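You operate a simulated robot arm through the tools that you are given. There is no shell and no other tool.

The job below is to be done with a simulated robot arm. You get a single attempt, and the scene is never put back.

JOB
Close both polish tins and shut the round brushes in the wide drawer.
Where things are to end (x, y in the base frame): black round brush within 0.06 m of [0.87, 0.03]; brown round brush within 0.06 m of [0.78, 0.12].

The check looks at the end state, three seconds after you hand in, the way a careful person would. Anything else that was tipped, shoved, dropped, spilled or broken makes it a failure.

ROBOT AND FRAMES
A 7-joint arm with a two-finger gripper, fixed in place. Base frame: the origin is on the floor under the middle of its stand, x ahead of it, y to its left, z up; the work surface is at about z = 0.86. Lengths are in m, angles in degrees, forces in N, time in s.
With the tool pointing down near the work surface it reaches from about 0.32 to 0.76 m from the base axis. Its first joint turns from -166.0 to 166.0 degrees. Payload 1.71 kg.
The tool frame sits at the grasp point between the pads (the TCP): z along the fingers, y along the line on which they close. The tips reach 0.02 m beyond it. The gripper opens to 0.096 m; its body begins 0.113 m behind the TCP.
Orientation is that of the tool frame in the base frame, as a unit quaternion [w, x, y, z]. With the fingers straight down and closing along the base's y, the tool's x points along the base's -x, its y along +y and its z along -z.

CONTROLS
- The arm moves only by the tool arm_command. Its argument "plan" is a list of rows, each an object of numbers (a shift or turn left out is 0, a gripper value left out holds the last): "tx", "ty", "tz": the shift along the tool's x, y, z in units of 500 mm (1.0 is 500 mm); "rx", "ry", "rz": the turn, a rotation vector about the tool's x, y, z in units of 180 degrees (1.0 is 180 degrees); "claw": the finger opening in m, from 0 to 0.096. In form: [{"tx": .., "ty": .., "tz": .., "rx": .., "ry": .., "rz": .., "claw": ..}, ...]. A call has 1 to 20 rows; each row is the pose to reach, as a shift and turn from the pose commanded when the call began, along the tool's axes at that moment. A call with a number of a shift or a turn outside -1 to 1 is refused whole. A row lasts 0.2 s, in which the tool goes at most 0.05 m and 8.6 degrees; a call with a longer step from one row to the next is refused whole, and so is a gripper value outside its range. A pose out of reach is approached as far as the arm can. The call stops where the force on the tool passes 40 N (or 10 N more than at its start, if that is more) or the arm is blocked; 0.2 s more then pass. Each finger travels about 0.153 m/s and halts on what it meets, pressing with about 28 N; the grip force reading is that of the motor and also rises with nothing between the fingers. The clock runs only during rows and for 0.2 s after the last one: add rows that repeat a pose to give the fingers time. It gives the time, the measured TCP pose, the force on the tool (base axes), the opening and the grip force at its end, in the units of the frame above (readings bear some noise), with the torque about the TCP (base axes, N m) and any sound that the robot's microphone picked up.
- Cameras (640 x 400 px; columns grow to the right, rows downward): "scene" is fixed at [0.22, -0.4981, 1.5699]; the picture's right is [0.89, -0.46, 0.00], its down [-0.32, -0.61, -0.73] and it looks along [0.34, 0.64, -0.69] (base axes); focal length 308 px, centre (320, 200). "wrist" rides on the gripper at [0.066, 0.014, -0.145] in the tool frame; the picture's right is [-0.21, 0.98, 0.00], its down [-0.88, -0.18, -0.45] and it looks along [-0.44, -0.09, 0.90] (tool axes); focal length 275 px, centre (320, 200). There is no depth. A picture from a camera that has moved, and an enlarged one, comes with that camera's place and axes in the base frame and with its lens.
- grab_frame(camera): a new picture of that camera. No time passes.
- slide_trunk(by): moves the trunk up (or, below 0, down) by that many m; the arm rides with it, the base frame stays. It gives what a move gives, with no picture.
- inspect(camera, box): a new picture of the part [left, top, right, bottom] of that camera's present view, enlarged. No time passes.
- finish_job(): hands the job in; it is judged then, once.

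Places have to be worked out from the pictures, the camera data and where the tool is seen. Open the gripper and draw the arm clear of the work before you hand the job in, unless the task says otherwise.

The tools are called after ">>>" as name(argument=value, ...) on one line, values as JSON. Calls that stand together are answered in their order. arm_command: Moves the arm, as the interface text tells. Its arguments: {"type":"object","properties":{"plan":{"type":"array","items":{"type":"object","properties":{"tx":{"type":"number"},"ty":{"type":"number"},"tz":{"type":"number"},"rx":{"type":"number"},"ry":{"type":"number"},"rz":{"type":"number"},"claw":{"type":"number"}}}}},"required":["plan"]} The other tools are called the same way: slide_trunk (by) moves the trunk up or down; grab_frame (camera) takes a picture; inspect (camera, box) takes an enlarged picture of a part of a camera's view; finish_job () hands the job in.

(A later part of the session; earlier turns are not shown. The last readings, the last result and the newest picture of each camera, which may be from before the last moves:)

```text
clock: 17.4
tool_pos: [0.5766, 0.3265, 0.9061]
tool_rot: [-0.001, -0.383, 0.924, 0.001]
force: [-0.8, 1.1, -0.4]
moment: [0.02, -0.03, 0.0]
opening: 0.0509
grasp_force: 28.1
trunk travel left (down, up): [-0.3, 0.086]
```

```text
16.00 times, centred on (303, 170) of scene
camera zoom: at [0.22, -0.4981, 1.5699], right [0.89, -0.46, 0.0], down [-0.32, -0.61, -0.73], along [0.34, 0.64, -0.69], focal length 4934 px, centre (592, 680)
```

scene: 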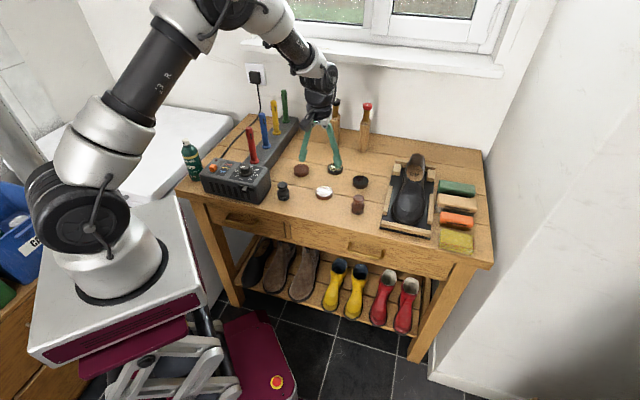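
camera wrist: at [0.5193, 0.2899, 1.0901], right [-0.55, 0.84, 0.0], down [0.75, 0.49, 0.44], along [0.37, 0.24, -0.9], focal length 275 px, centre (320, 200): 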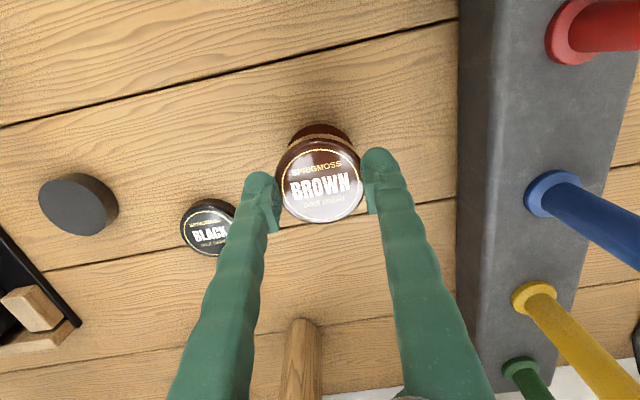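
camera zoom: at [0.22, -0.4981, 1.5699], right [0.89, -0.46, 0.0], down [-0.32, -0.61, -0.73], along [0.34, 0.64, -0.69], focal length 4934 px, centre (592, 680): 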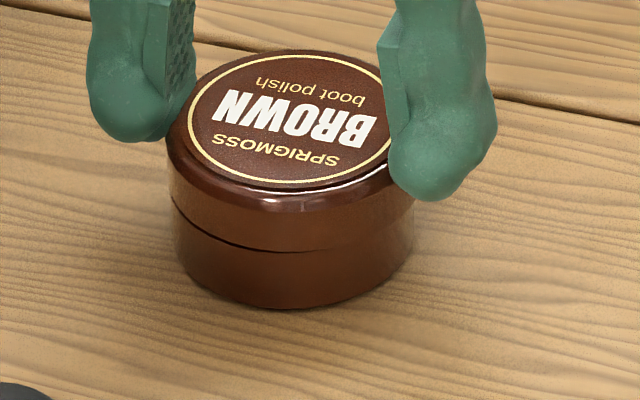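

I zoom finer on the left and right edges in both views to judge sideways alignment.

>>> inspect(camera="wrist", box=[272, 128, 312, 168])

>>> inspect(camera="wrist", box=[328, 128, 368, 168])

>>> inspect(camera="scene", box=[293, 166, 303, 178])

>>> inspect(camera="scene", box=[302, 166, 312, 178])

```text
10.00 times, centred on (292, 148) of wrist
camera zoom: at [0.5209, 0.2899, 1.0516], right [-0.55, 0.84, 0.0], down [0.75, 0.49, 0.44], along [0.37, 0.24, -0.9], focal length 2753 px, centre (600, 720)
```

zoom: 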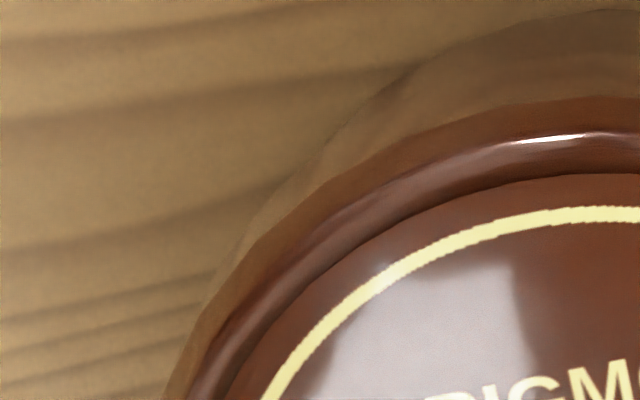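

```text
10.00 times, centred on (348, 148) of wrist
camera zoom: at [0.5209, 0.2899, 1.0516], right [-0.55, 0.84, 0.0], down [0.75, 0.49, 0.44], along [0.37, 0.24, -0.9], focal length 2753 px, centre (40, 720)
```

zoom: 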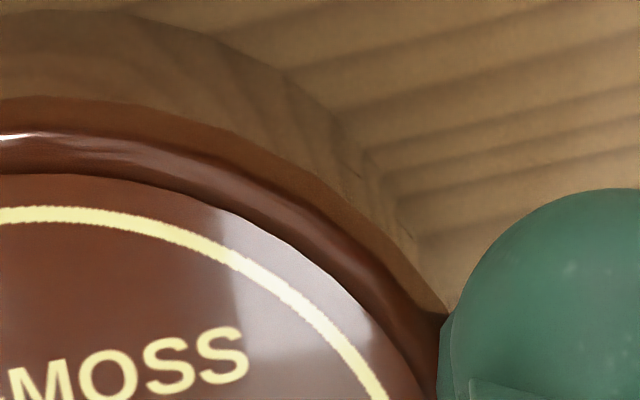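

```text
16.00 times, centred on (298, 172) of scene
camera zoom: at [0.22, -0.4981, 1.5699], right [0.89, -0.46, 0.0], down [-0.32, -0.61, -0.73], along [0.34, 0.64, -0.69], focal length 4934 px, centre (672, 648)
```

zoom: 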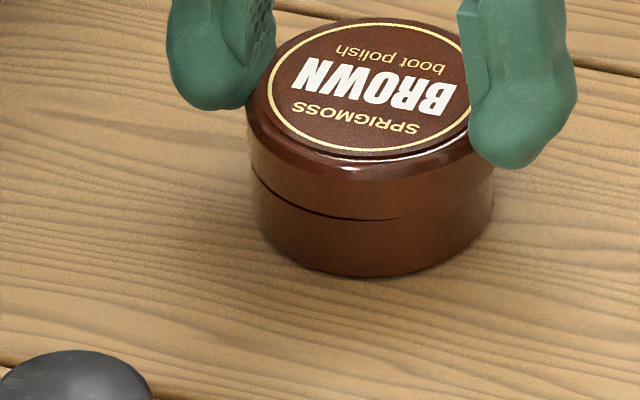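

```text
16.00 times, centred on (307, 172) of scene
camera zoom: at [0.22, -0.4981, 1.5699], right [0.89, -0.46, 0.0], down [-0.32, -0.61, -0.73], along [0.34, 0.64, -0.69], focal length 4934 px, centre (528, 648)
```

zoom: 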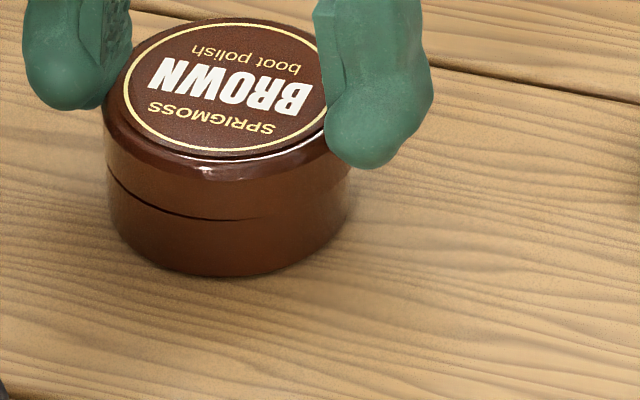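

Both views now look centred to within about 0.3 mm. I lower 2.5 mm straight down and watch force and height.

>>> arm_command(plan=[{"tz": 0.002}, {"tz": 0.004}, {"tz": 0.005}, {"tz": 0.005}])

>>> inspect(camera="scene", box=[294, 162, 312, 178])

>>> inspect(camera="wrist", box=[280, 120, 360, 155])

```text
clock: 18.4
tool_pos: [0.5767, 0.3269, 0.905]
tool_rot: [0.001, -0.382, 0.924, 0.0]
force: [-1.2, -0.9, 7.4]
moment: [-0.04, 0.09, 0.03]
opening: 0.0508
grasp_force: 28.4
trunk travel left (down, up): [-0.3, 0.086]
```

```text
16.00 times, centred on (303, 170) of scene
camera zoom: at [0.22, -0.4981, 1.5699], right [0.89, -0.46, 0.0], down [-0.32, -0.61, -0.73], along [0.34, 0.64, -0.69], focal length 4934 px, centre (592, 680)
```

zoom: 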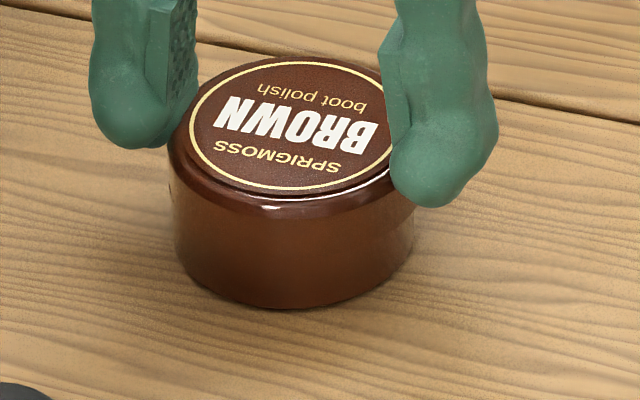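

```text
8.00 times, centred on (320, 138) of wrist
camera zoom: at [0.521, 0.2897, 1.0497], right [-0.55, 0.84, 0.0], down [0.75, 0.49, 0.45], along [0.37, 0.24, -0.9], focal length 2202 px, centre (320, 700)
```

zoom: 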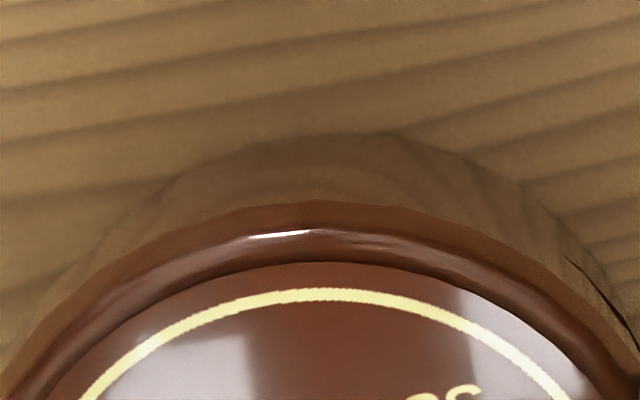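

There is 7 N of contact with a sliver of gap on the -t side, so the lid's wall there is riding on the rim. I nudge -0.5 mm in t and -0.2 mm in n, keeping light pressure.

>>> arm_command(plan=[{"ty": 0.0005, "tx": 0.0002}, {"ty": 0.001, "tx": 0.0004}, {"ty": 0.001, "tx": 0.0004, "tz": 0.001}, {"ty": 0.001, "tx": 0.0004, "tz": 0.001}])

>>> inspect(camera="scene", box=[294, 162, 312, 178])

>>> inspect(camera="wrist", box=[280, 120, 360, 155])

```text
clock: 19.4
tool_pos: [0.576, 0.328, 0.905]
tool_rot: [0.0, -0.383, 0.924, 0.001]
force: [3.3, 1.2, 15.6]
moment: [0.08, -0.06, 0.03]
opening: 0.0509
grasp_force: 28.0
trunk travel left (down, up): [-0.3, 0.086]
```

```text
16.00 times, centred on (303, 170) of scene
camera zoom: at [0.22, -0.4981, 1.5699], right [0.89, -0.46, 0.0], down [-0.32, -0.61, -0.73], along [0.34, 0.64, -0.69], focal length 4934 px, centre (592, 680)
```

zoom: 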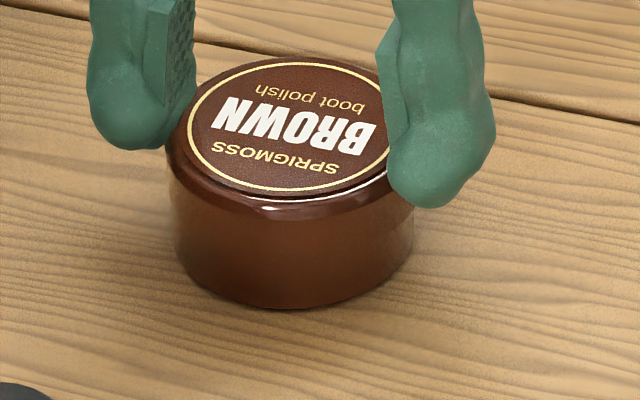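

```text
8.00 times, centred on (320, 138) of wrist
camera zoom: at [0.5203, 0.2896, 1.0495], right [-0.55, 0.84, 0.0], down [0.75, 0.49, 0.45], along [0.37, 0.24, -0.89], focal length 2202 px, centre (320, 700)
```

zoom: 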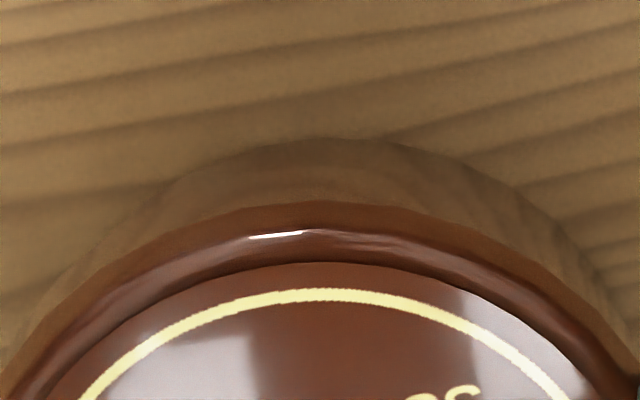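

Contact is now flat (15 N, pressure centre near the middle) but there has been no click and the height hasn't dropped. I press harder in steps, staying below 40 N, to see if it snaps on.

>>> arm_command(plan=[{"tz": 0.002}, {"tz": 0.004}, {"tz": 0.006}, {"tz": 0.006}])

>>> inspect(camera="scene", box=[294, 162, 312, 178])

>>> inspect(camera="wrist", box=[280, 120, 360, 155])

```text
clock: 20.4
tool_pos: [0.5745, 0.3264, 0.9039]
tool_rot: [0.002, -0.382, 0.924, 0.001]
force: [2.2, -1.2, 38.9]
moment: [-0.01, -0.06, 0.04]
opening: 0.0509
grasp_force: 28.5
trunk travel left (down, up): [-0.3, 0.086]
```

```text
16.00 times, centred on (303, 170) of scene
camera zoom: at [0.22, -0.4981, 1.5699], right [0.89, -0.46, 0.0], down [-0.32, -0.61, -0.73], along [0.34, 0.64, -0.69], focal length 4934 px, centre (592, 680)
```

zoom: 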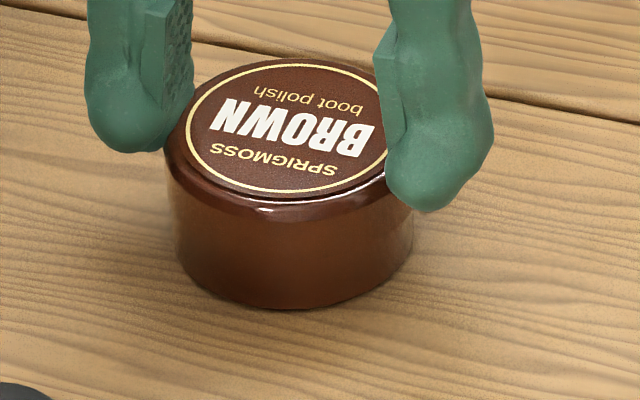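

```text
8.00 times, centred on (320, 138) of wrist
camera zoom: at [0.5193, 0.2894, 1.0487], right [-0.55, 0.84, 0.0], down [0.75, 0.49, 0.45], along [0.38, 0.25, -0.89], focal length 2202 px, centre (320, 700)
```

zoom: 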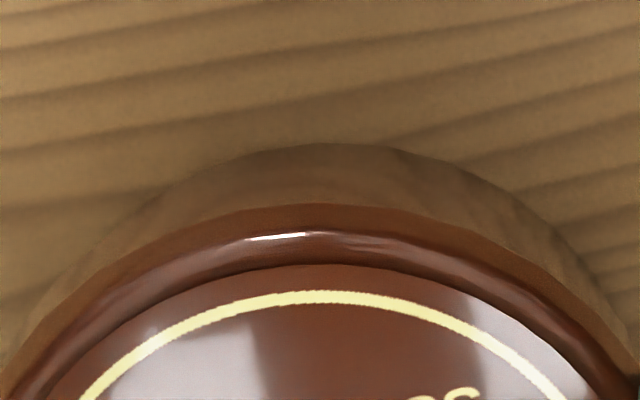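

39 N and still no click or drop, so the lid rests flat on the tin. I ease off the pressure and open the fingers a little to see how it sits on its own.

>>> arm_command(plan=[{"tz": -0.003}, {"tz": -0.006}, {"tz": -0.008}, {"tz": -0.008}, {"tz": -0.008, "claw": 0.058}, {"tz": -0.008, "claw": 0.066}, {"tz": -0.008, "claw": 0.072}, {"tz": -0.008, "claw": 0.072}])

>>> inspect(camera="scene", box=[294, 162, 312, 178])

>>> inspect(camera="wrist", box=[240, 110, 400, 230])

```text
clock: 22.2
tool_pos: [0.5753, 0.3275, 0.9055]
tool_rot: [0.0, -0.382, 0.924, 0.0]
force: [-0.5, 0.4, -0.6]
moment: [-0.01, 0.0, 0.03]
opening: 0.0719
grasp_force: 0.0
trunk travel left (down, up): [-0.3, 0.086]
heard: snap
```

```text
16.00 times, centred on (303, 170) of scene
camera zoom: at [0.22, -0.4981, 1.5699], right [0.89, -0.46, 0.0], down [-0.32, -0.61, -0.73], along [0.34, 0.64, -0.69], focal length 4934 px, centre (592, 680)
```

zoom: 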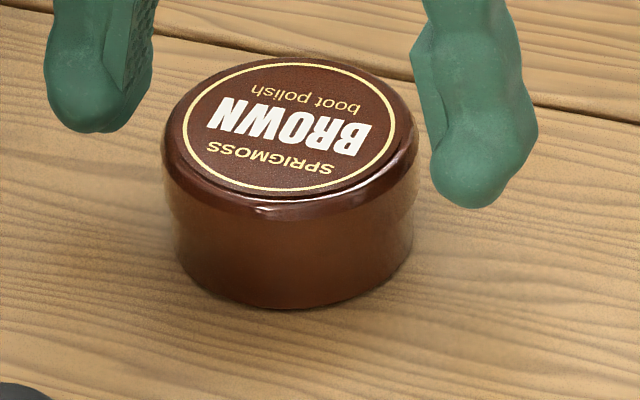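

```text
3.33 times, centred on (320, 170) of wrist
camera zoom: at [0.5209, 0.2906, 1.0497], right [-0.55, 0.84, 0.0], down [0.75, 0.49, 0.44], along [0.37, 0.24, -0.9], focal length 918 px, centre (320, 300)
```

zoom: 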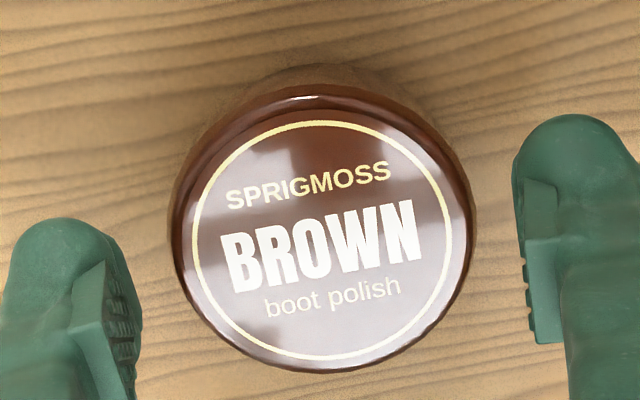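

Heard "snap": the BROWN lid is on and sits square on its tin. I rise clear and move to hover over the BLACK lid with the gripper open.

>>> arm_command(plan=[{"tz": -0.06, "claw": 0.08}, {"tz": -0.13, "claw": 0.096}, {"tx": -0.03, "ty": -0.075, "tz": -0.13}, {"tx": -0.06, "ty": -0.15, "tz": -0.13}, {"tx": -0.091, "ty": -0.2308, "tz": -0.11}, {"tx": -0.091, "ty": -0.2308, "tz": -0.06}, {"tx": -0.091, "ty": -0.2308, "tz": -0.06}])

>>> grab_frame(camera="wrist")

>>> inspect(camera="wrist", box=[256, 110, 384, 210])

>>> inspect(camera="scene", box=[270, 130, 390, 220])

```text
clock: 23.6
tool_pos: [0.6771, 0.2794, 0.955]
tool_rot: [0.009, -0.382, 0.924, -0.002]
force: [-1.2, -0.4, 0.7]
moment: [0.05, -0.18, -0.01]
opening: 0.096
grasp_force: 0.0
trunk travel left (down, up): [-0.3, 0.086]
stopped in row 7: the arm was blocked; the commanded pose is now the measured one
```

```text
taken
camera wrist: at [0.6196, 0.2425, 1.0985], right [-0.55, 0.84, -0.01], down [0.74, 0.49, 0.46], along [0.39, 0.24, -0.89], focal length 275 px, centre (320, 200)
```

wrist: 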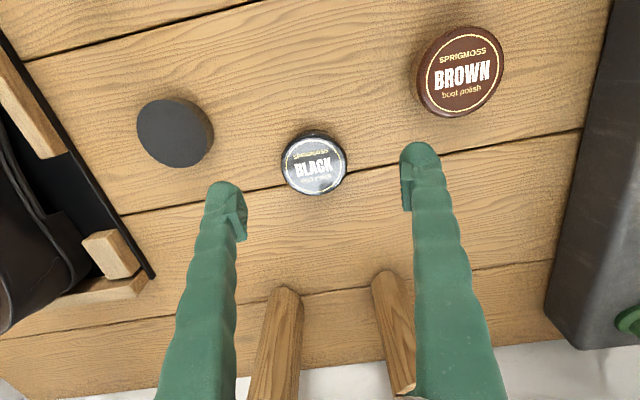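

```text
4.00 times, centred on (320, 160) of wrist
camera zoom: at [0.6196, 0.2425, 1.0985], right [-0.55, 0.84, -0.01], down [0.74, 0.49, 0.46], along [0.39, 0.24, -0.89], focal length 1101 px, centre (320, 360)
```

zoom: 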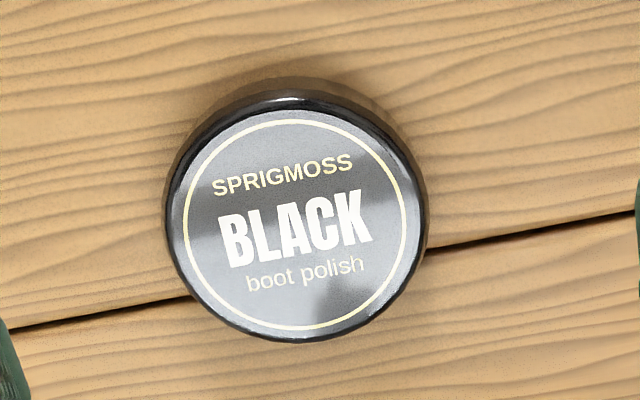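

```text
4.44 times, centred on (330, 175) of scene
camera zoom: at [0.22, -0.4981, 1.5699], right [0.89, -0.46, 0.0], down [-0.32, -0.61, -0.73], along [0.34, 0.64, -0.69], focal length 1371 px, centre (276, 311)
```

zoom: 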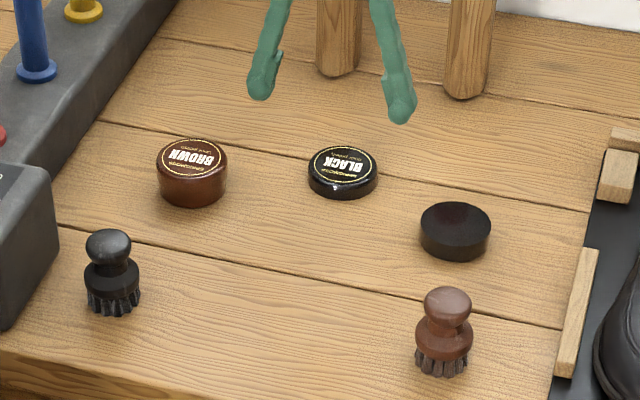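

The arm reported being blocked at (0.677, 0.279, 0.955), near its outer reach. I look at the whole scene to see whether it is touching anything.

>>> grab_frame(camera="scene")

>>> inspect(camera="scene", box=[230, 0, 420, 150])

```text
taken
```

scene: 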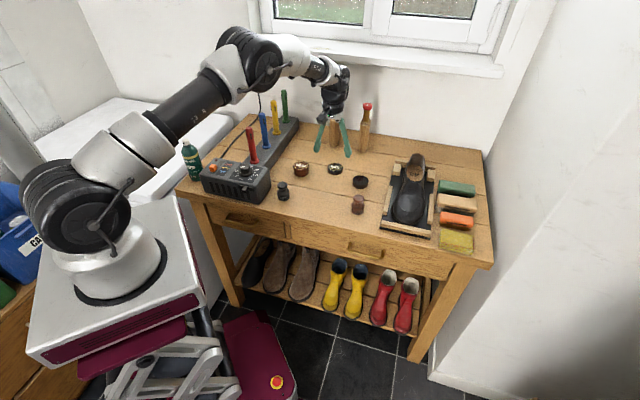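

```text
2.67 times, centred on (325, 75) of scene
camera zoom: at [0.22, -0.4981, 1.5699], right [0.89, -0.46, 0.0], down [-0.32, -0.61, -0.73], along [0.34, 0.64, -0.69], focal length 822 px, centre (307, 533)
```

zoom: 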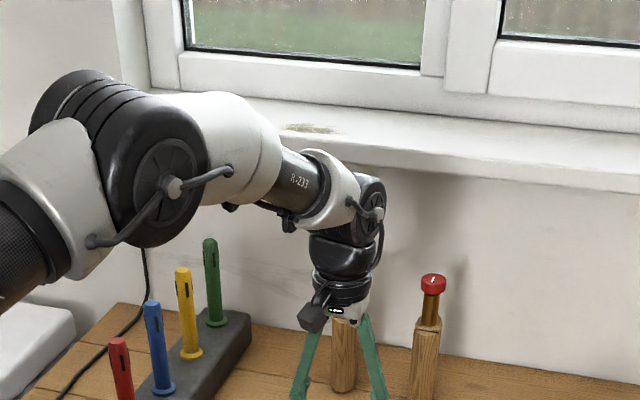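

Nothing visible is touching; the arm is simply near full stretch with a 1° tilt again. I try a small move: tilt correction plus 1 cm toward the lid, staying at this height.

>>> arm_command(plan=[{"rx": -0.0035, "ry": 0.0035}, {"rx": -0.0035, "ry": 0.0035, "tx": -0.007, "ty": -0.009}, {"rx": -0.0035, "ry": 0.0035, "tx": -0.014, "ty": -0.018}, {"rx": -0.0035, "ry": 0.0035, "tx": -0.014, "ty": -0.018}])

```text
clock: 24.1
tool_pos: [0.6671, 0.2807, 0.9645]
tool_rot: [0.007, -0.381, 0.924, -0.003]
force: [-1.2, -0.4, 0.1]
moment: [0.05, -0.11, 0.01]
opening: 0.096
grasp_force: 0.0
trunk travel left (down, up): [-0.3, 0.086]
stopped in row 2: the arm was blocked; the commanded pose is now the measured one
```

The arm was pushed back again. I test with a plain hold and then a small move up to understand what is limiting it.

>>> arm_command(plan=[{"tz": 0.0}, {"tz": 0.0}])

>>> arm_command(plan=[{"tz": -0.02}, {"tz": -0.04}, {"tz": -0.04}])

>>> grab_frame(camera="wrist")

```text
clock: 24.8
tool_pos: [0.6713, 0.2812, 0.9615]
tool_rot: [0.004, -0.383, 0.924, -0.002]
force: [-0.2, -0.1, -0.6]
moment: [0.0, 0.01, 0.04]
opening: 0.096
grasp_force: 0.1
trunk travel left (down, up): [-0.3, 0.086]
```

```text
clock: 25.6
tool_pos: [0.6698, 0.2813, 0.9808]
tool_rot: [0.005, -0.382, 0.924, -0.002]
force: [0.2, 0.4, 1.1]
moment: [-0.01, -0.03, 0.01]
opening: 0.096
grasp_force: 0.1
trunk travel left (down, up): [-0.3, 0.086]
```

```text
taken
camera wrist: at [0.6126, 0.244, 1.1258], right [-0.55, 0.84, -0.01], down [0.75, 0.49, 0.45], along [0.38, 0.24, -0.89], focal length 275 px, centre (320, 200)
```

wrist: 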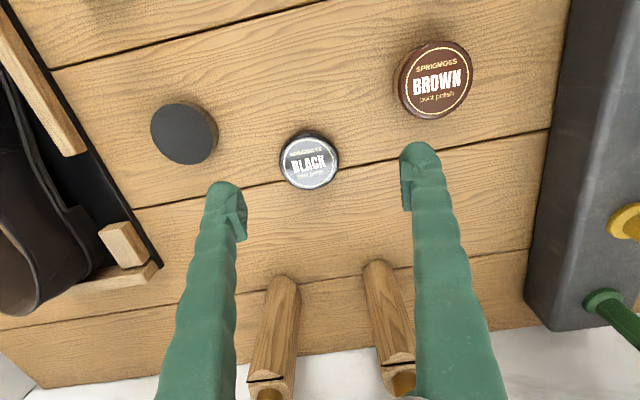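

Free moves work again. Now I probe a small forward move (+1 cm in n) at this height with slight tilt correction.

>>> arm_command(plan=[{"tx": -0.01}, {"tx": -0.02}, {"tx": -0.02}])

>>> arm_command(plan=[{"tx": 0.0, "rx": -0.002, "ry": 0.002}, {"tx": 0.0, "rx": -0.002, "ry": 0.002}])

```text
clock: 26.4
tool_pos: [0.6773, 0.2886, 0.9812]
tool_rot: [0.004, -0.382, 0.924, -0.001]
force: [0.2, -0.5, -0.1]
moment: [0.02, -0.01, -0.01]
opening: 0.096
grasp_force: 0.0
trunk travel left (down, up): [-0.3, 0.086]
```

```text
clock: 26.9
tool_pos: [0.6764, 0.2878, 0.9821]
tool_rot: [0.001, -0.383, 0.924, 0.0]
force: [-0.6, -0.1, -0.3]
moment: [-0.03, 0.01, 0.01]
opening: 0.0963
grasp_force: 0.1
trunk travel left (down, up): [-0.3, 0.086]
```

That works, so it's not reach at this height. I shift +1.5 cm in t to be over the BLACK lid, then start descending gently.

>>> arm_command(plan=[{"ty": -0.016}, {"ty": -0.031}, {"ty": -0.031}])

>>> arm_command(plan=[{"tz": 0.02}, {"tz": 0.04}, {"tz": 0.04}])

```text
clock: 27.4
tool_pos: [0.6682, 0.2838, 0.9944]
tool_rot: [0.01, -0.382, 0.924, -0.003]
force: [-1.1, 0.1, 0.1]
moment: [0.02, -0.11, -0.01]
opening: 0.096
grasp_force: 0.0
trunk travel left (down, up): [-0.3, 0.086]
stopped in row 2: the arm was blocked; the commanded pose is now the measured one
```

```text
clock: 28.2
tool_pos: [0.6698, 0.2826, 0.9721]
tool_rot: [0.009, -0.382, 0.924, -0.004]
force: [0.9, -0.2, -0.2]
moment: [-0.02, -0.02, -0.01]
opening: 0.0959
grasp_force: 0.0
trunk travel left (down, up): [-0.3, 0.086]
```

The stops happen whenever radius passes ≈0.737 m with this 45° yaw, so it looks like a reach limit that depends on tool yaw. I back off slightly and turn the tool so its x axis points radially inward (yaw ≈22°), which should give more reach.

>>> arm_command(plan=[{"tx": 0.04}, {"tx": 0.08}, {"tx": 0.08, "rz": 0.0426}, {"tx": 0.08, "rz": 0.0852}, {"tx": 0.08, "rz": 0.128}, {"tx": 0.08, "rz": 0.128}])

>>> grab_frame(camera="scene")

```text
clock: 29.6
tool_pos: [0.6406, 0.2546, 0.9698]
tool_rot: [0.007, -0.189, 0.982, -0.001]
force: [-0.3, -0.1, -0.2]
moment: [0.01, -0.04, 0.0]
opening: 0.0962
grasp_force: 0.0
trunk travel left (down, up): [-0.3, 0.086]
```

```text
taken
```

scene: 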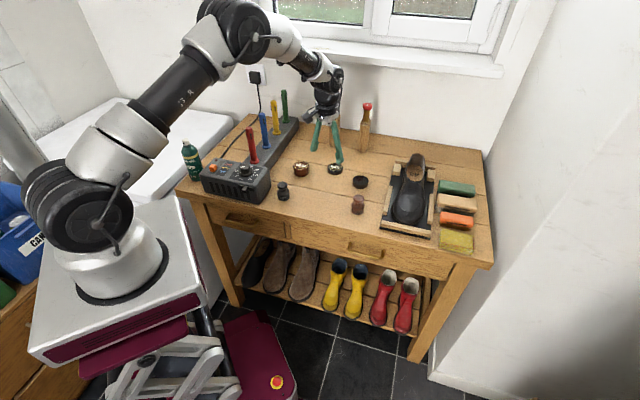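

Yaw is now 22°. I correct the 0.8° tilt and extend toward the BLACK lid in small steps.

>>> arm_command(plan=[{"rx": -0.0017, "ry": 0.0042}, {"rx": -0.0017, "ry": 0.0042, "tx": -0.03, "ty": 0.002}, {"rx": -0.0017, "ry": 0.0042, "tx": -0.06, "ty": 0.004}, {"rx": -0.0017, "ry": 0.0042, "tx": -0.085, "ty": 0.006}, {"rx": -0.0017, "ry": 0.0042, "tx": -0.1073, "ty": 0.0075}, {"rx": -0.0017, "ry": 0.0042, "tx": -0.1073, "ty": 0.0075}])

>>> grab_frame(camera="wrist")

```text
clock: 30.9
tool_pos: [0.6738, 0.279, 0.9871]
tool_rot: [0.01, -0.19, 0.982, -0.002]
force: [-0.2, 0.1, 0.0]
moment: [0.02, -0.13, 0.0]
opening: 0.0958
grasp_force: 0.2
trunk travel left (down, up): [-0.3, 0.086]
stopped in row 6: the arm was blocked; the commanded pose is now the measured one
```

```text
taken
camera wrist: at [0.6059, 0.2664, 1.129], right [-0.17, 0.98, 0.0], down [0.87, 0.15, 0.46], along [0.46, 0.08, -0.89], focal length 275 px, centre (320, 200)
```

wrist: 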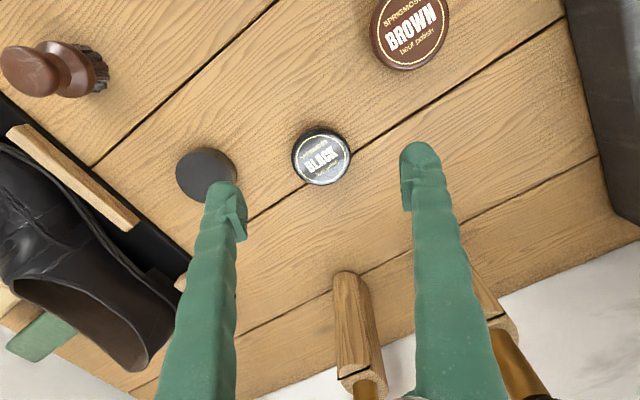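

The stop recurs as x approaches 0.68 and each time the tool tilts about the base y axis. I check the robot's own stand and elbow for anything odd.

>>> inspect(camera="scene", box=[0, 160, 320, 400])

>>> inspect(camera="scene", box=[180, 0, 420, 160])

>>> arm_command(plan=[{"tz": 0.0}, {"tz": 0.0}, {"tz": 0.0}, {"tz": 0.0}, {"tz": 0.0}])

```text
1.67 times, centred on (160, 280) of scene
camera zoom: at [0.22, -0.4981, 1.5699], right [0.89, -0.46, 0.0], down [-0.32, -0.61, -0.73], along [0.34, 0.64, -0.69], focal length 514 px, centre (587, 67)
```

zoom: 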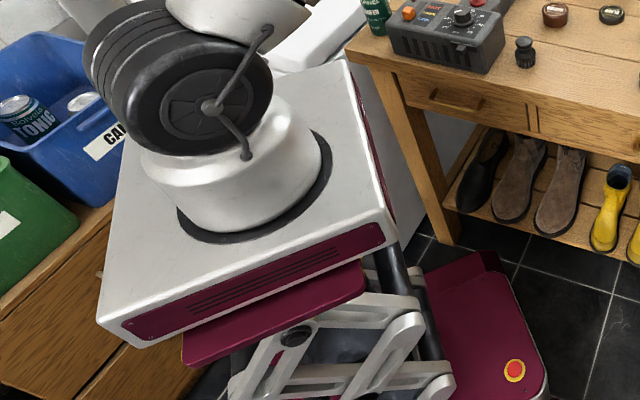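

```text
2.50 times, centred on (300, 80) of scene
camera zoom: at [0.22, -0.4981, 1.5699], right [0.89, -0.46, 0.0], down [-0.32, -0.61, -0.73], along [0.34, 0.64, -0.69], focal length 771 px, centre (370, 500)
```

zoom: 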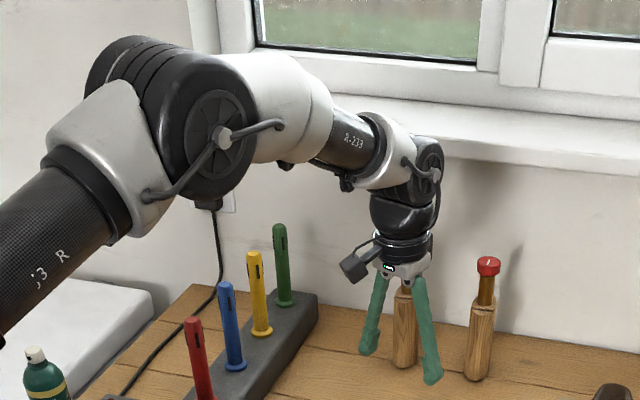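

```text
clock: 32.1
tool_pos: [0.6768, 0.2777, 0.9822]
tool_rot: [0.008, -0.189, 0.982, -0.002]
force: [-0.2, 0.0, 0.3]
moment: [0.02, -0.01, 0.0]
opening: 0.0962
grasp_force: 0.0
trunk travel left (down, up): [-0.3, 0.086]
```

The wrist joint sits at z≈1.2 right by the window sill, so at n≈0.68 and this height the sill is the likely obstacle. I'll back off, restore the 45° yaw with the tilt corrected, go low in front of the lid, and slide in from the near side with the wrist below the sill.

>>> arm_command(plan=[{"tx": 0.057, "ty": -0.033}, {"tx": 0.1132, "ty": -0.066}, {"tx": 0.1132, "ty": -0.066, "rx": -0.0007, "ry": 0.0016, "rz": -0.0427, "claw": 0.08}, {"tx": 0.1132, "ty": -0.066, "rx": -0.0013, "ry": 0.0033, "rz": -0.0853}, {"tx": 0.1132, "ty": -0.066, "rx": -0.002, "ry": 0.0049, "rz": -0.128}, {"tx": 0.1132, "ty": -0.066, "rx": -0.002, "ry": 0.0049, "rz": -0.128}])

>>> grab_frame(camera="wrist")

```text
clock: 33.5
tool_pos: [0.6342, 0.2279, 0.9808]
tool_rot: [0.0, -0.383, 0.924, -0.001]
force: [0.5, 0.6, -0.4]
moment: [0.02, 0.02, 0.01]
opening: 0.08
grasp_force: 0.1
trunk travel left (down, up): [-0.3, 0.086]
```

```text
taken
camera wrist: at [0.5794, 0.1899, 1.1256], right [-0.55, 0.84, 0.0], down [0.75, 0.49, 0.44], along [0.37, 0.24, -0.9], focal length 275 px, centre (320, 200)
```

wrist: 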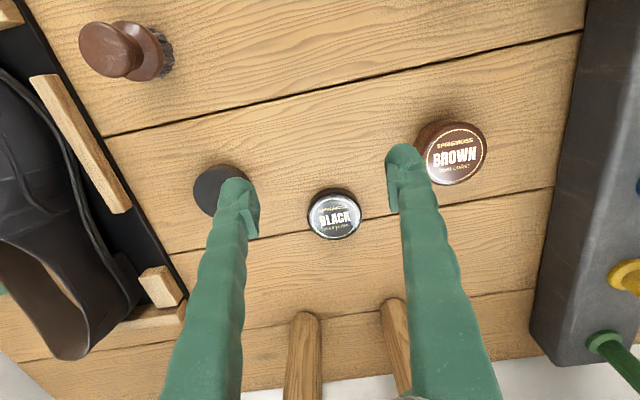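

Pose is clean again. I measure the BLACK lid and black tin from here.

>>> inspect(camera="wrist", box=[272, 165, 400, 265])

>>> inspect(camera="wrist", box=[160, 135, 288, 235])

```text
4.00 times, centred on (336, 215) of wrist
camera zoom: at [0.5794, 0.1899, 1.1256], right [-0.55, 0.84, 0.0], down [0.75, 0.49, 0.44], along [0.37, 0.24, -0.9], focal length 1101 px, centre (256, 140)
```

zoom: 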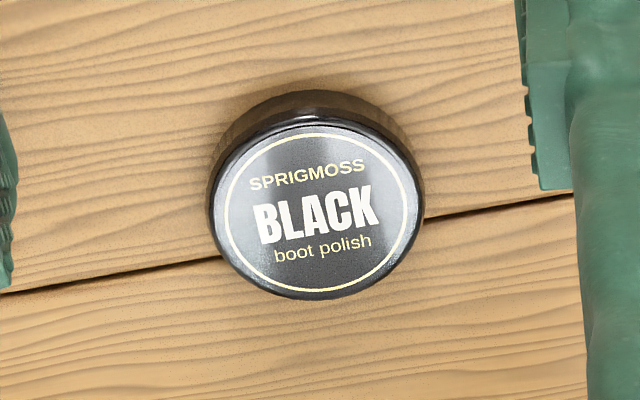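

```text
4.00 times, centred on (224, 185) of wrist
camera zoom: at [0.5794, 0.1899, 1.1256], right [-0.55, 0.84, 0.0], down [0.75, 0.49, 0.44], along [0.37, 0.24, -0.9], focal length 1101 px, centre (704, 260)
```

zoom: 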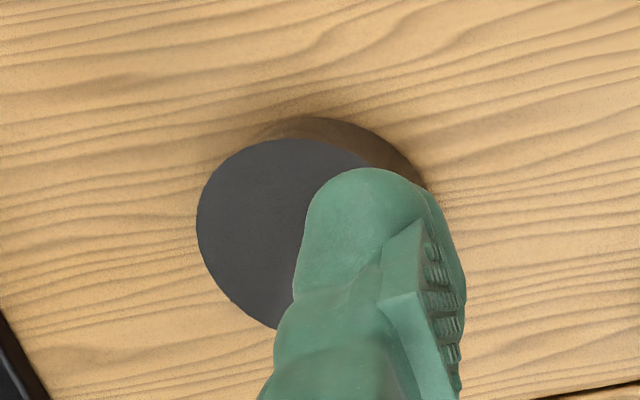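

BLACK lid ≈ n 0.686, t 0.290. I descend here to z≈0.893 with the fingers 0.08 apart, just in front of the lid.

>>> arm_command(plan=[{"ty": -0.006, "tz": 0.06}, {"ty": -0.006, "tz": 0.12}, {"ty": -0.006, "tz": 0.174}, {"ty": -0.006, "tz": 0.174}])

>>> grab_frame(camera="wrist")

>>> inspect(camera="scene", box=[230, 0, 430, 150])

```text
clock: 34.5
tool_pos: [0.6372, 0.2217, 0.8945]
tool_rot: [0.0, -0.381, 0.924, -0.002]
force: [0.0, 1.1, 0.7]
moment: [-0.01, 0.0, -0.04]
opening: 0.08
grasp_force: 0.1
trunk travel left (down, up): [-0.3, 0.086]
```

```text
taken
camera wrist: at [0.5816, 0.1862, 1.0389], right [-0.54, 0.84, 0.0], down [0.75, 0.49, 0.44], along [0.37, 0.24, -0.9], focal length 275 px, centre (320, 200)
```

wrist: 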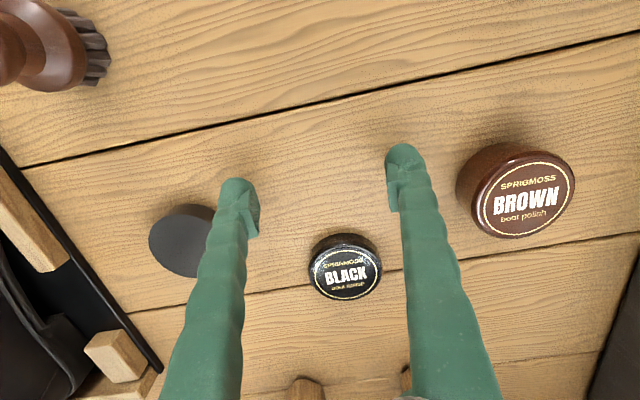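

```text
2.67 times, centred on (330, 75) of scene
camera zoom: at [0.22, -0.4981, 1.5699], right [0.89, -0.46, 0.0], down [-0.32, -0.61, -0.73], along [0.34, 0.64, -0.69], focal length 822 px, centre (293, 533)
```

zoom: 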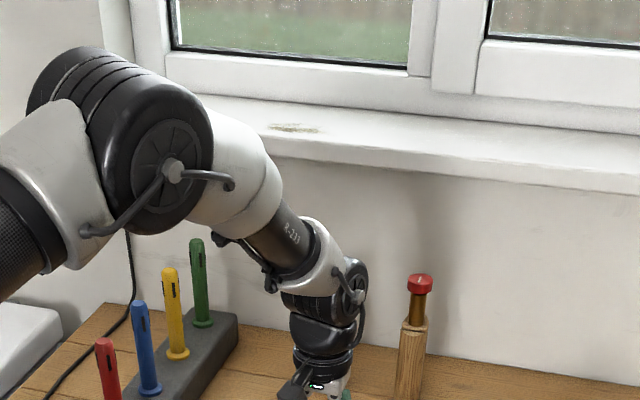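

I refine the lid's position from this low viewpoint.

>>> inspect(camera="wrist", box=[280, 215, 408, 315])

>>> inspect(camera="wrist", box=[130, 170, 258, 290])

```text
4.00 times, centred on (344, 265) of wrist
camera zoom: at [0.5816, 0.1862, 1.0389], right [-0.54, 0.84, 0.0], down [0.75, 0.49, 0.44], along [0.37, 0.24, -0.9], focal length 1101 px, centre (224, -60)
```

zoom: 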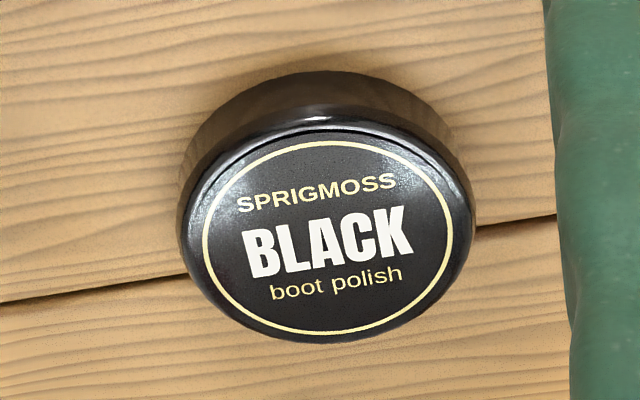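

```text
3.33 times, centred on (194, 230) of wrist
camera zoom: at [0.5816, 0.1862, 1.0389], right [-0.54, 0.84, 0.0], down [0.75, 0.49, 0.44], along [0.37, 0.24, -0.9], focal length 918 px, centre (740, 100)
```

zoom: 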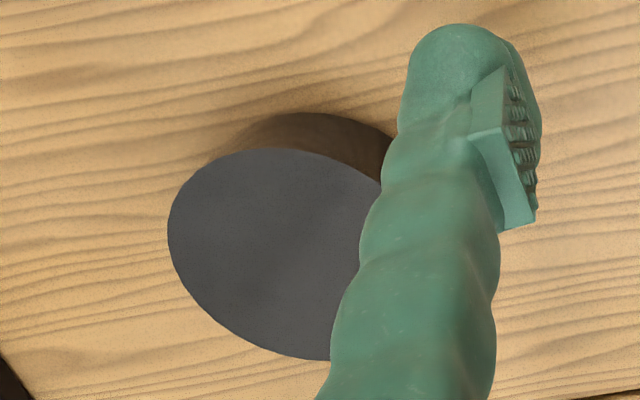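

Lid centre ≈ n 0.6875, t 0.290; finger clearance to the black tin is about 1 cm. I slide in low along +n, straddling the lid.

>>> arm_command(plan=[{"tx": -0.02, "ty": 0.0074, "tz": 0.008, "claw": 0.076}, {"tx": -0.055, "ty": 0.0074, "tz": 0.008, "claw": 0.076}, {"tx": -0.09, "ty": 0.0074, "tz": 0.008}, {"tx": -0.12, "ty": 0.0074, "tz": 0.008}, {"tx": -0.12, "ty": 0.0074, "tz": 0.008}])

>>> grab_frame(camera="wrist")

```text
clock: 35.7
tool_pos: [0.6808, 0.2676, 0.8906]
tool_rot: [-0.001, -0.381, 0.925, 0.0]
force: [-0.2, -0.2, 0.0]
moment: [0.01, 0.0, -0.03]
opening: 0.0757
grasp_force: 0.1
trunk travel left (down, up): [-0.3, 0.086]
```

```text
taken
camera wrist: at [0.6237, 0.231, 1.0357], right [-0.54, 0.84, 0.0], down [0.75, 0.49, 0.44], along [0.37, 0.24, -0.9], focal length 275 px, centre (320, 200)
```

wrist: 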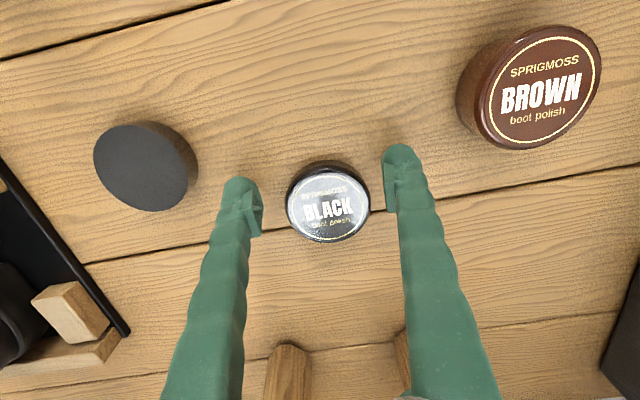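

No block this time. The lid is 17 mm further in n; I advance the rest and lower a few millimetres.

>>> arm_command(plan=[{"tx": -0.018, "ty": 0.003, "tz": 0.003}, {"tx": -0.034, "ty": 0.003, "tz": 0.006}, {"tx": -0.034, "ty": 0.003, "tz": 0.006}])

>>> inspect(camera="wrist", box=[220, 120, 420, 245])

```text
clock: 36.2
tool_pos: [0.6727, 0.2767, 0.902]
tool_rot: [0.008, -0.382, 0.924, -0.005]
force: [-1.4, -0.5, -0.5]
moment: [0.05, -0.11, 0.03]
opening: 0.0759
grasp_force: 0.0
trunk travel left (down, up): [-0.3, 0.086]
stopped in row 2: the arm was blocked; the commanded pose is now the measured one
```

```text
3.20 times, centred on (320, 182) of wrist
camera zoom: at [0.6143, 0.241, 1.0462], right [-0.55, 0.84, -0.01], down [0.74, 0.49, 0.46], along [0.39, 0.24, -0.89], focal length 881 px, centre (320, 256)
```

zoom: 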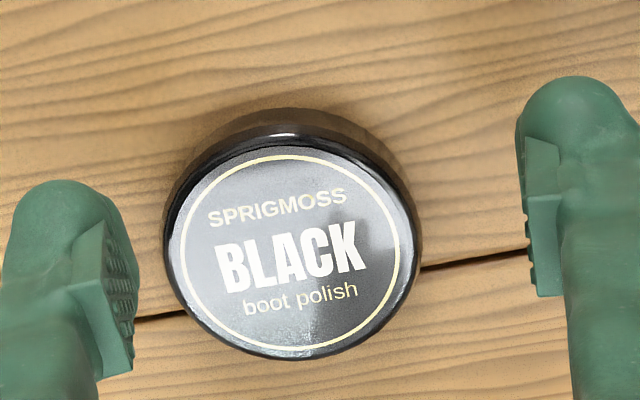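

Blocked again with the same signature, although the lid, wrist and fingers are clear, so something upstream (elbow or forearm) is probably touching. I look closely at the elbow and the sill.

>>> inspect(camera="scene", box=[200, 0, 360, 110])

>>> grab_frame(camera="scene")

```text
3.64 times, centred on (280, 55) of scene
camera zoom: at [0.22, -0.4981, 1.5699], right [0.89, -0.46, 0.0], down [-0.32, -0.61, -0.73], along [0.34, 0.64, -0.69], focal length 1122 px, centre (466, 727)
```

zoom: 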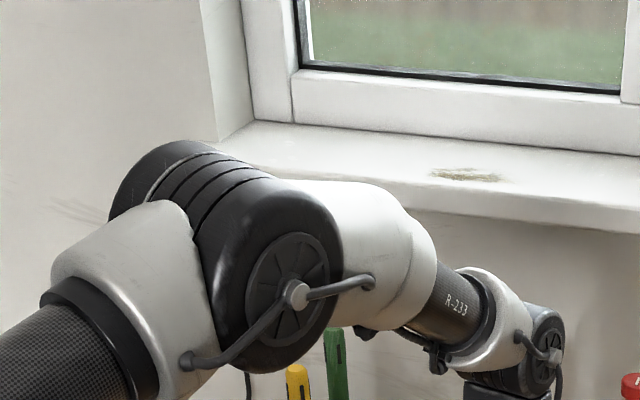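

```text
taken
```

scene: 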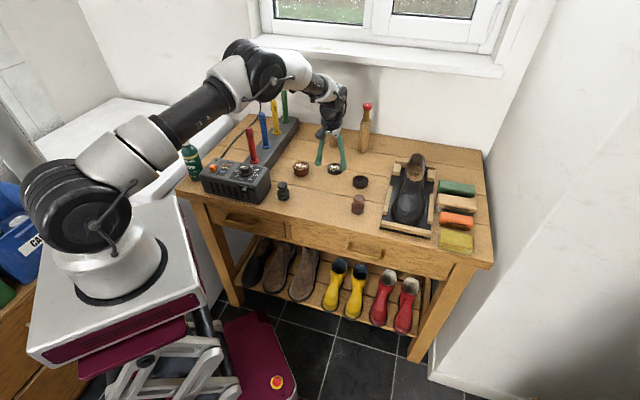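

I can't see a contact. I'll probe carefully with single small steps along +n from here to see exactly when and how it deviates.

>>> arm_command(plan=[{"rx": -0.003, "ry": 0.003}, {"rx": -0.003, "ry": 0.003}])

>>> arm_command(plan=[{"tx": -0.006}, {"tx": -0.006}])

>>> arm_command(plan=[{"tx": -0.006}, {"tx": -0.006}])

>>> arm_command(plan=[{"tz": 0.01}, {"tz": 0.02}, {"tz": 0.02}])

```text
clock: 36.8
tool_pos: [0.6741, 0.2783, 0.8975]
tool_rot: [0.0, -0.382, 0.924, -0.002]
force: [0.2, -0.1, 0.4]
moment: [-0.03, 0.01, -0.02]
opening: 0.076
grasp_force: 0.1
trunk travel left (down, up): [-0.3, 0.086]
```

```text
clock: 37.4
tool_pos: [0.6763, 0.2798, 0.8995]
tool_rot: [-0.001, -0.381, 0.924, -0.002]
force: [0.2, -0.2, 1.0]
moment: [0.01, -0.02, -0.01]
opening: 0.0759
grasp_force: 0.0
trunk travel left (down, up): [-0.3, 0.086]
```

```text
clock: 38.0
tool_pos: [0.6649, 0.2837, 0.9138]
tool_rot: [0.009, -0.382, 0.924, -0.005]
force: [-2.0, 0.0, -0.1]
moment: [0.05, -0.12, -0.02]
opening: 0.076
grasp_force: 0.1
trunk travel left (down, up): [-0.3, 0.086]
stopped in row 2: the arm was blocked; the commanded pose is now the measured one
```

```text
clock: 38.8
tool_pos: [0.6648, 0.2818, 0.8988]
tool_rot: [0.008, -0.382, 0.924, -0.004]
force: [0.2, -0.4, 0.3]
moment: [-0.04, -0.04, -0.01]
opening: 0.0762
grasp_force: 0.0
trunk travel left (down, up): [-0.3, 0.086]
```

Below about r≈0.735 m it's fine; one more step makes the whole tool jump back and up with a 1° tilt. I compare the stand's picture with the earlier one for any movement of the base.

>>> inspect(camera="scene", box=[0, 160, 320, 400])

```text
1.67 times, centred on (160, 280) of scene
camera zoom: at [0.22, -0.4981, 1.5699], right [0.89, -0.46, 0.0], down [-0.32, -0.61, -0.73], along [0.34, 0.64, -0.69], focal length 514 px, centre (587, 67)
```

zoom: 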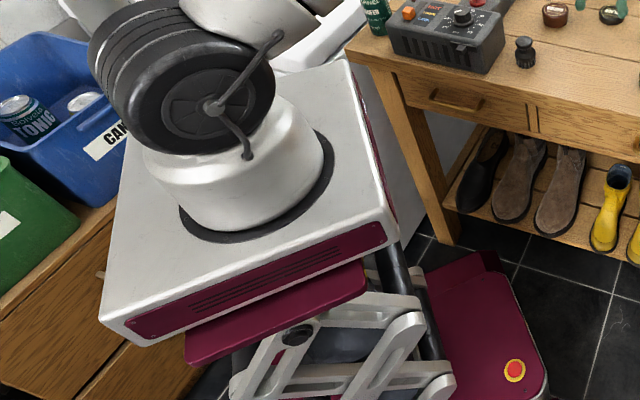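

The stand picture shifted only a pixel or two; the behaviour smells like a wrist or elbow joint limit when stretched this far with the tool vertical. Raising the trunk makes the forearm steeper, so I raise it 8 cm (the tool rides straight up, clear of the lid) and retry.

>>> slide_trunk(by=0.08)

>>> arm_command(plan=[{"rx": -0.003, "ry": 0.003}, {"rx": -0.003, "ry": 0.003}])

```text
clock: 40.0
tool_pos: [0.6666, 0.2825, 0.9803]
tool_rot: [0.006, -0.382, 0.924, -0.005]
force: [0.2, 0.2, -1.0]
moment: [0.03, -0.02, -0.04]
opening: 0.0761
grasp_force: 0.0
trunk travel left (down, up): [-0.38, 0.006]
```

```text
clock: 40.6
tool_pos: [0.6654, 0.2814, 0.9792]
tool_rot: [0.001, -0.382, 0.924, -0.002]
force: [0.8, 0.7, 0.1]
moment: [-0.01, 0.02, -0.01]
opening: 0.0759
grasp_force: 0.0
trunk travel left (down, up): [-0.38, 0.006]
```

Now tilt is back to zero at z=0.979. I move +2.6 cm in x in small steps to get over the lid.

>>> arm_command(plan=[{"tx": -0.012, "ty": -0.012}, {"tx": -0.024, "ty": -0.024}, {"tx": -0.0368, "ty": -0.0368}, {"tx": -0.0368, "ty": -0.0368}])

>>> grab_frame(camera="scene")

```text
clock: 41.1
tool_pos: [0.6634, 0.2824, 0.9919]
tool_rot: [0.01, -0.381, 0.924, -0.005]
force: [0.0, -1.2, -0.3]
moment: [0.0, -0.09, 0.0]
opening: 0.0763
grasp_force: 0.0
trunk travel left (down, up): [-0.38, 0.006]
stopped in row 2: the arm was blocked; the commanded pose is now the measured one
```

```text
taken
```

scene: 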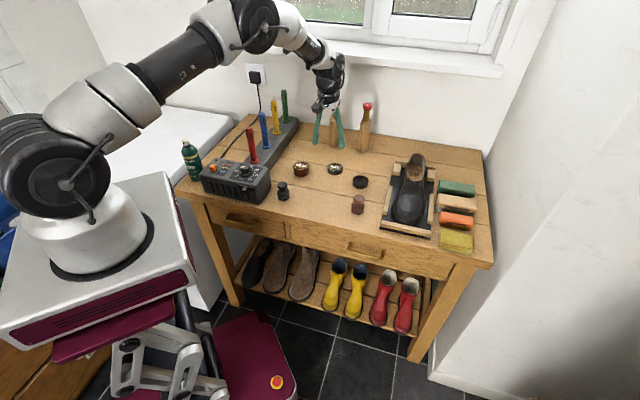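

Raising the trunk made the limit worse, so reach is limited by shoulder height; lowering the trunk should extend it. I back off, raise the tool 10 cm, and then lower the trunk in stages.

>>> arm_command(plan=[{"tx": 0.05, "tz": -0.05, "rx": -0.0025, "ry": 0.0025}, {"tx": 0.1, "tz": -0.1, "rx": -0.005, "ry": 0.005}, {"tx": 0.12, "tz": -0.17, "rx": -0.005, "ry": 0.005}, {"tx": 0.12, "tz": -0.24, "rx": -0.005, "ry": 0.005}, {"tx": 0.12, "tz": -0.24, "rx": -0.005, "ry": 0.005}])

>>> slide_trunk(by=-0.1)

```text
clock: 42.3
tool_pos: [0.6178, 0.2382, 1.1076]
tool_rot: [-0.003, -0.383, 0.924, -0.001]
force: [-0.1, 0.8, -0.5]
moment: [0.01, 0.0, 0.01]
opening: 0.0761
grasp_force: 0.1
trunk travel left (down, up): [-0.38, 0.006]
```

```text
clock: 43.6
tool_pos: [0.6193, 0.2384, 1.0053]
tool_rot: [-0.003, -0.382, 0.924, 0.0]
force: [-0.3, -0.3, 0.7]
moment: [-0.03, 0.03, -0.02]
opening: 0.0759
grasp_force: 0.0
trunk travel left (down, up): [-0.28, 0.106]
```

Good. I raise the tool another 10 cm and lower the trunk 10 cm more.

>>> arm_command(plan=[{"tz": -0.07}, {"tz": -0.14}, {"tz": -0.2}, {"tz": -0.2}])

>>> slide_trunk(by=-0.1)

>>> grab_frame(camera="scene")

>>> grab_frame(camera="wrist")

```text
clock: 44.6
tool_pos: [0.6211, 0.2393, 1.1053]
tool_rot: [-0.002, -0.382, 0.924, -0.001]
force: [0.6, -0.5, -0.8]
moment: [0.02, 0.0, 0.01]
opening: 0.0759
grasp_force: 0.1
trunk travel left (down, up): [-0.28, 0.106]
```

```text
clock: 46.0
tool_pos: [0.6209, 0.239, 1.0062]
tool_rot: [-0.003, -0.382, 0.924, 0.0]
force: [-0.3, 0.8, -0.3]
moment: [-0.01, -0.01, 0.0]
opening: 0.0761
grasp_force: 0.1
trunk travel left (down, up): [-0.18, 0.206]
```

```text
taken
```

scene: 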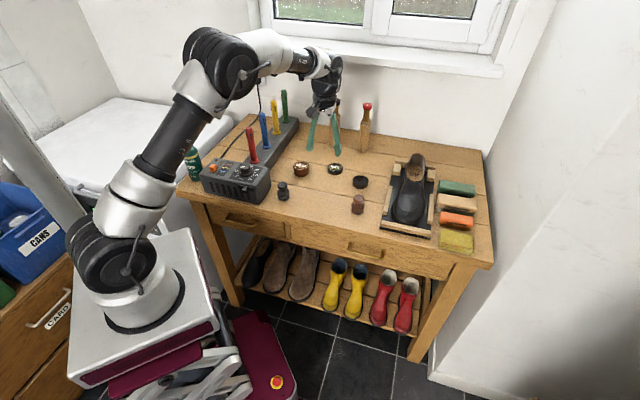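

```text
taken
camera wrist: at [0.5662, 0.2015, 1.1515], right [-0.54, 0.84, 0.0], down [0.75, 0.49, 0.44], along [0.37, 0.24, -0.9], focal length 275 px, centre (320, 200)
```

wrist: 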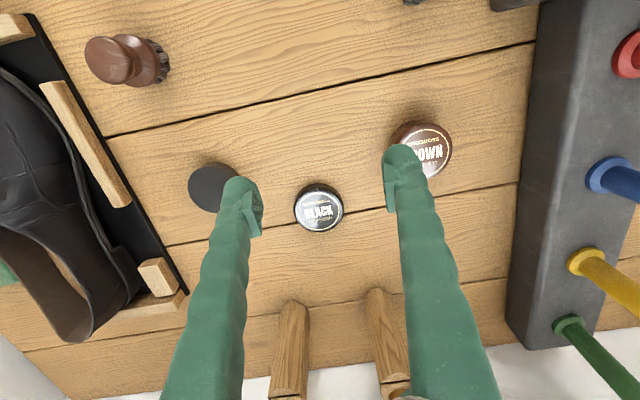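

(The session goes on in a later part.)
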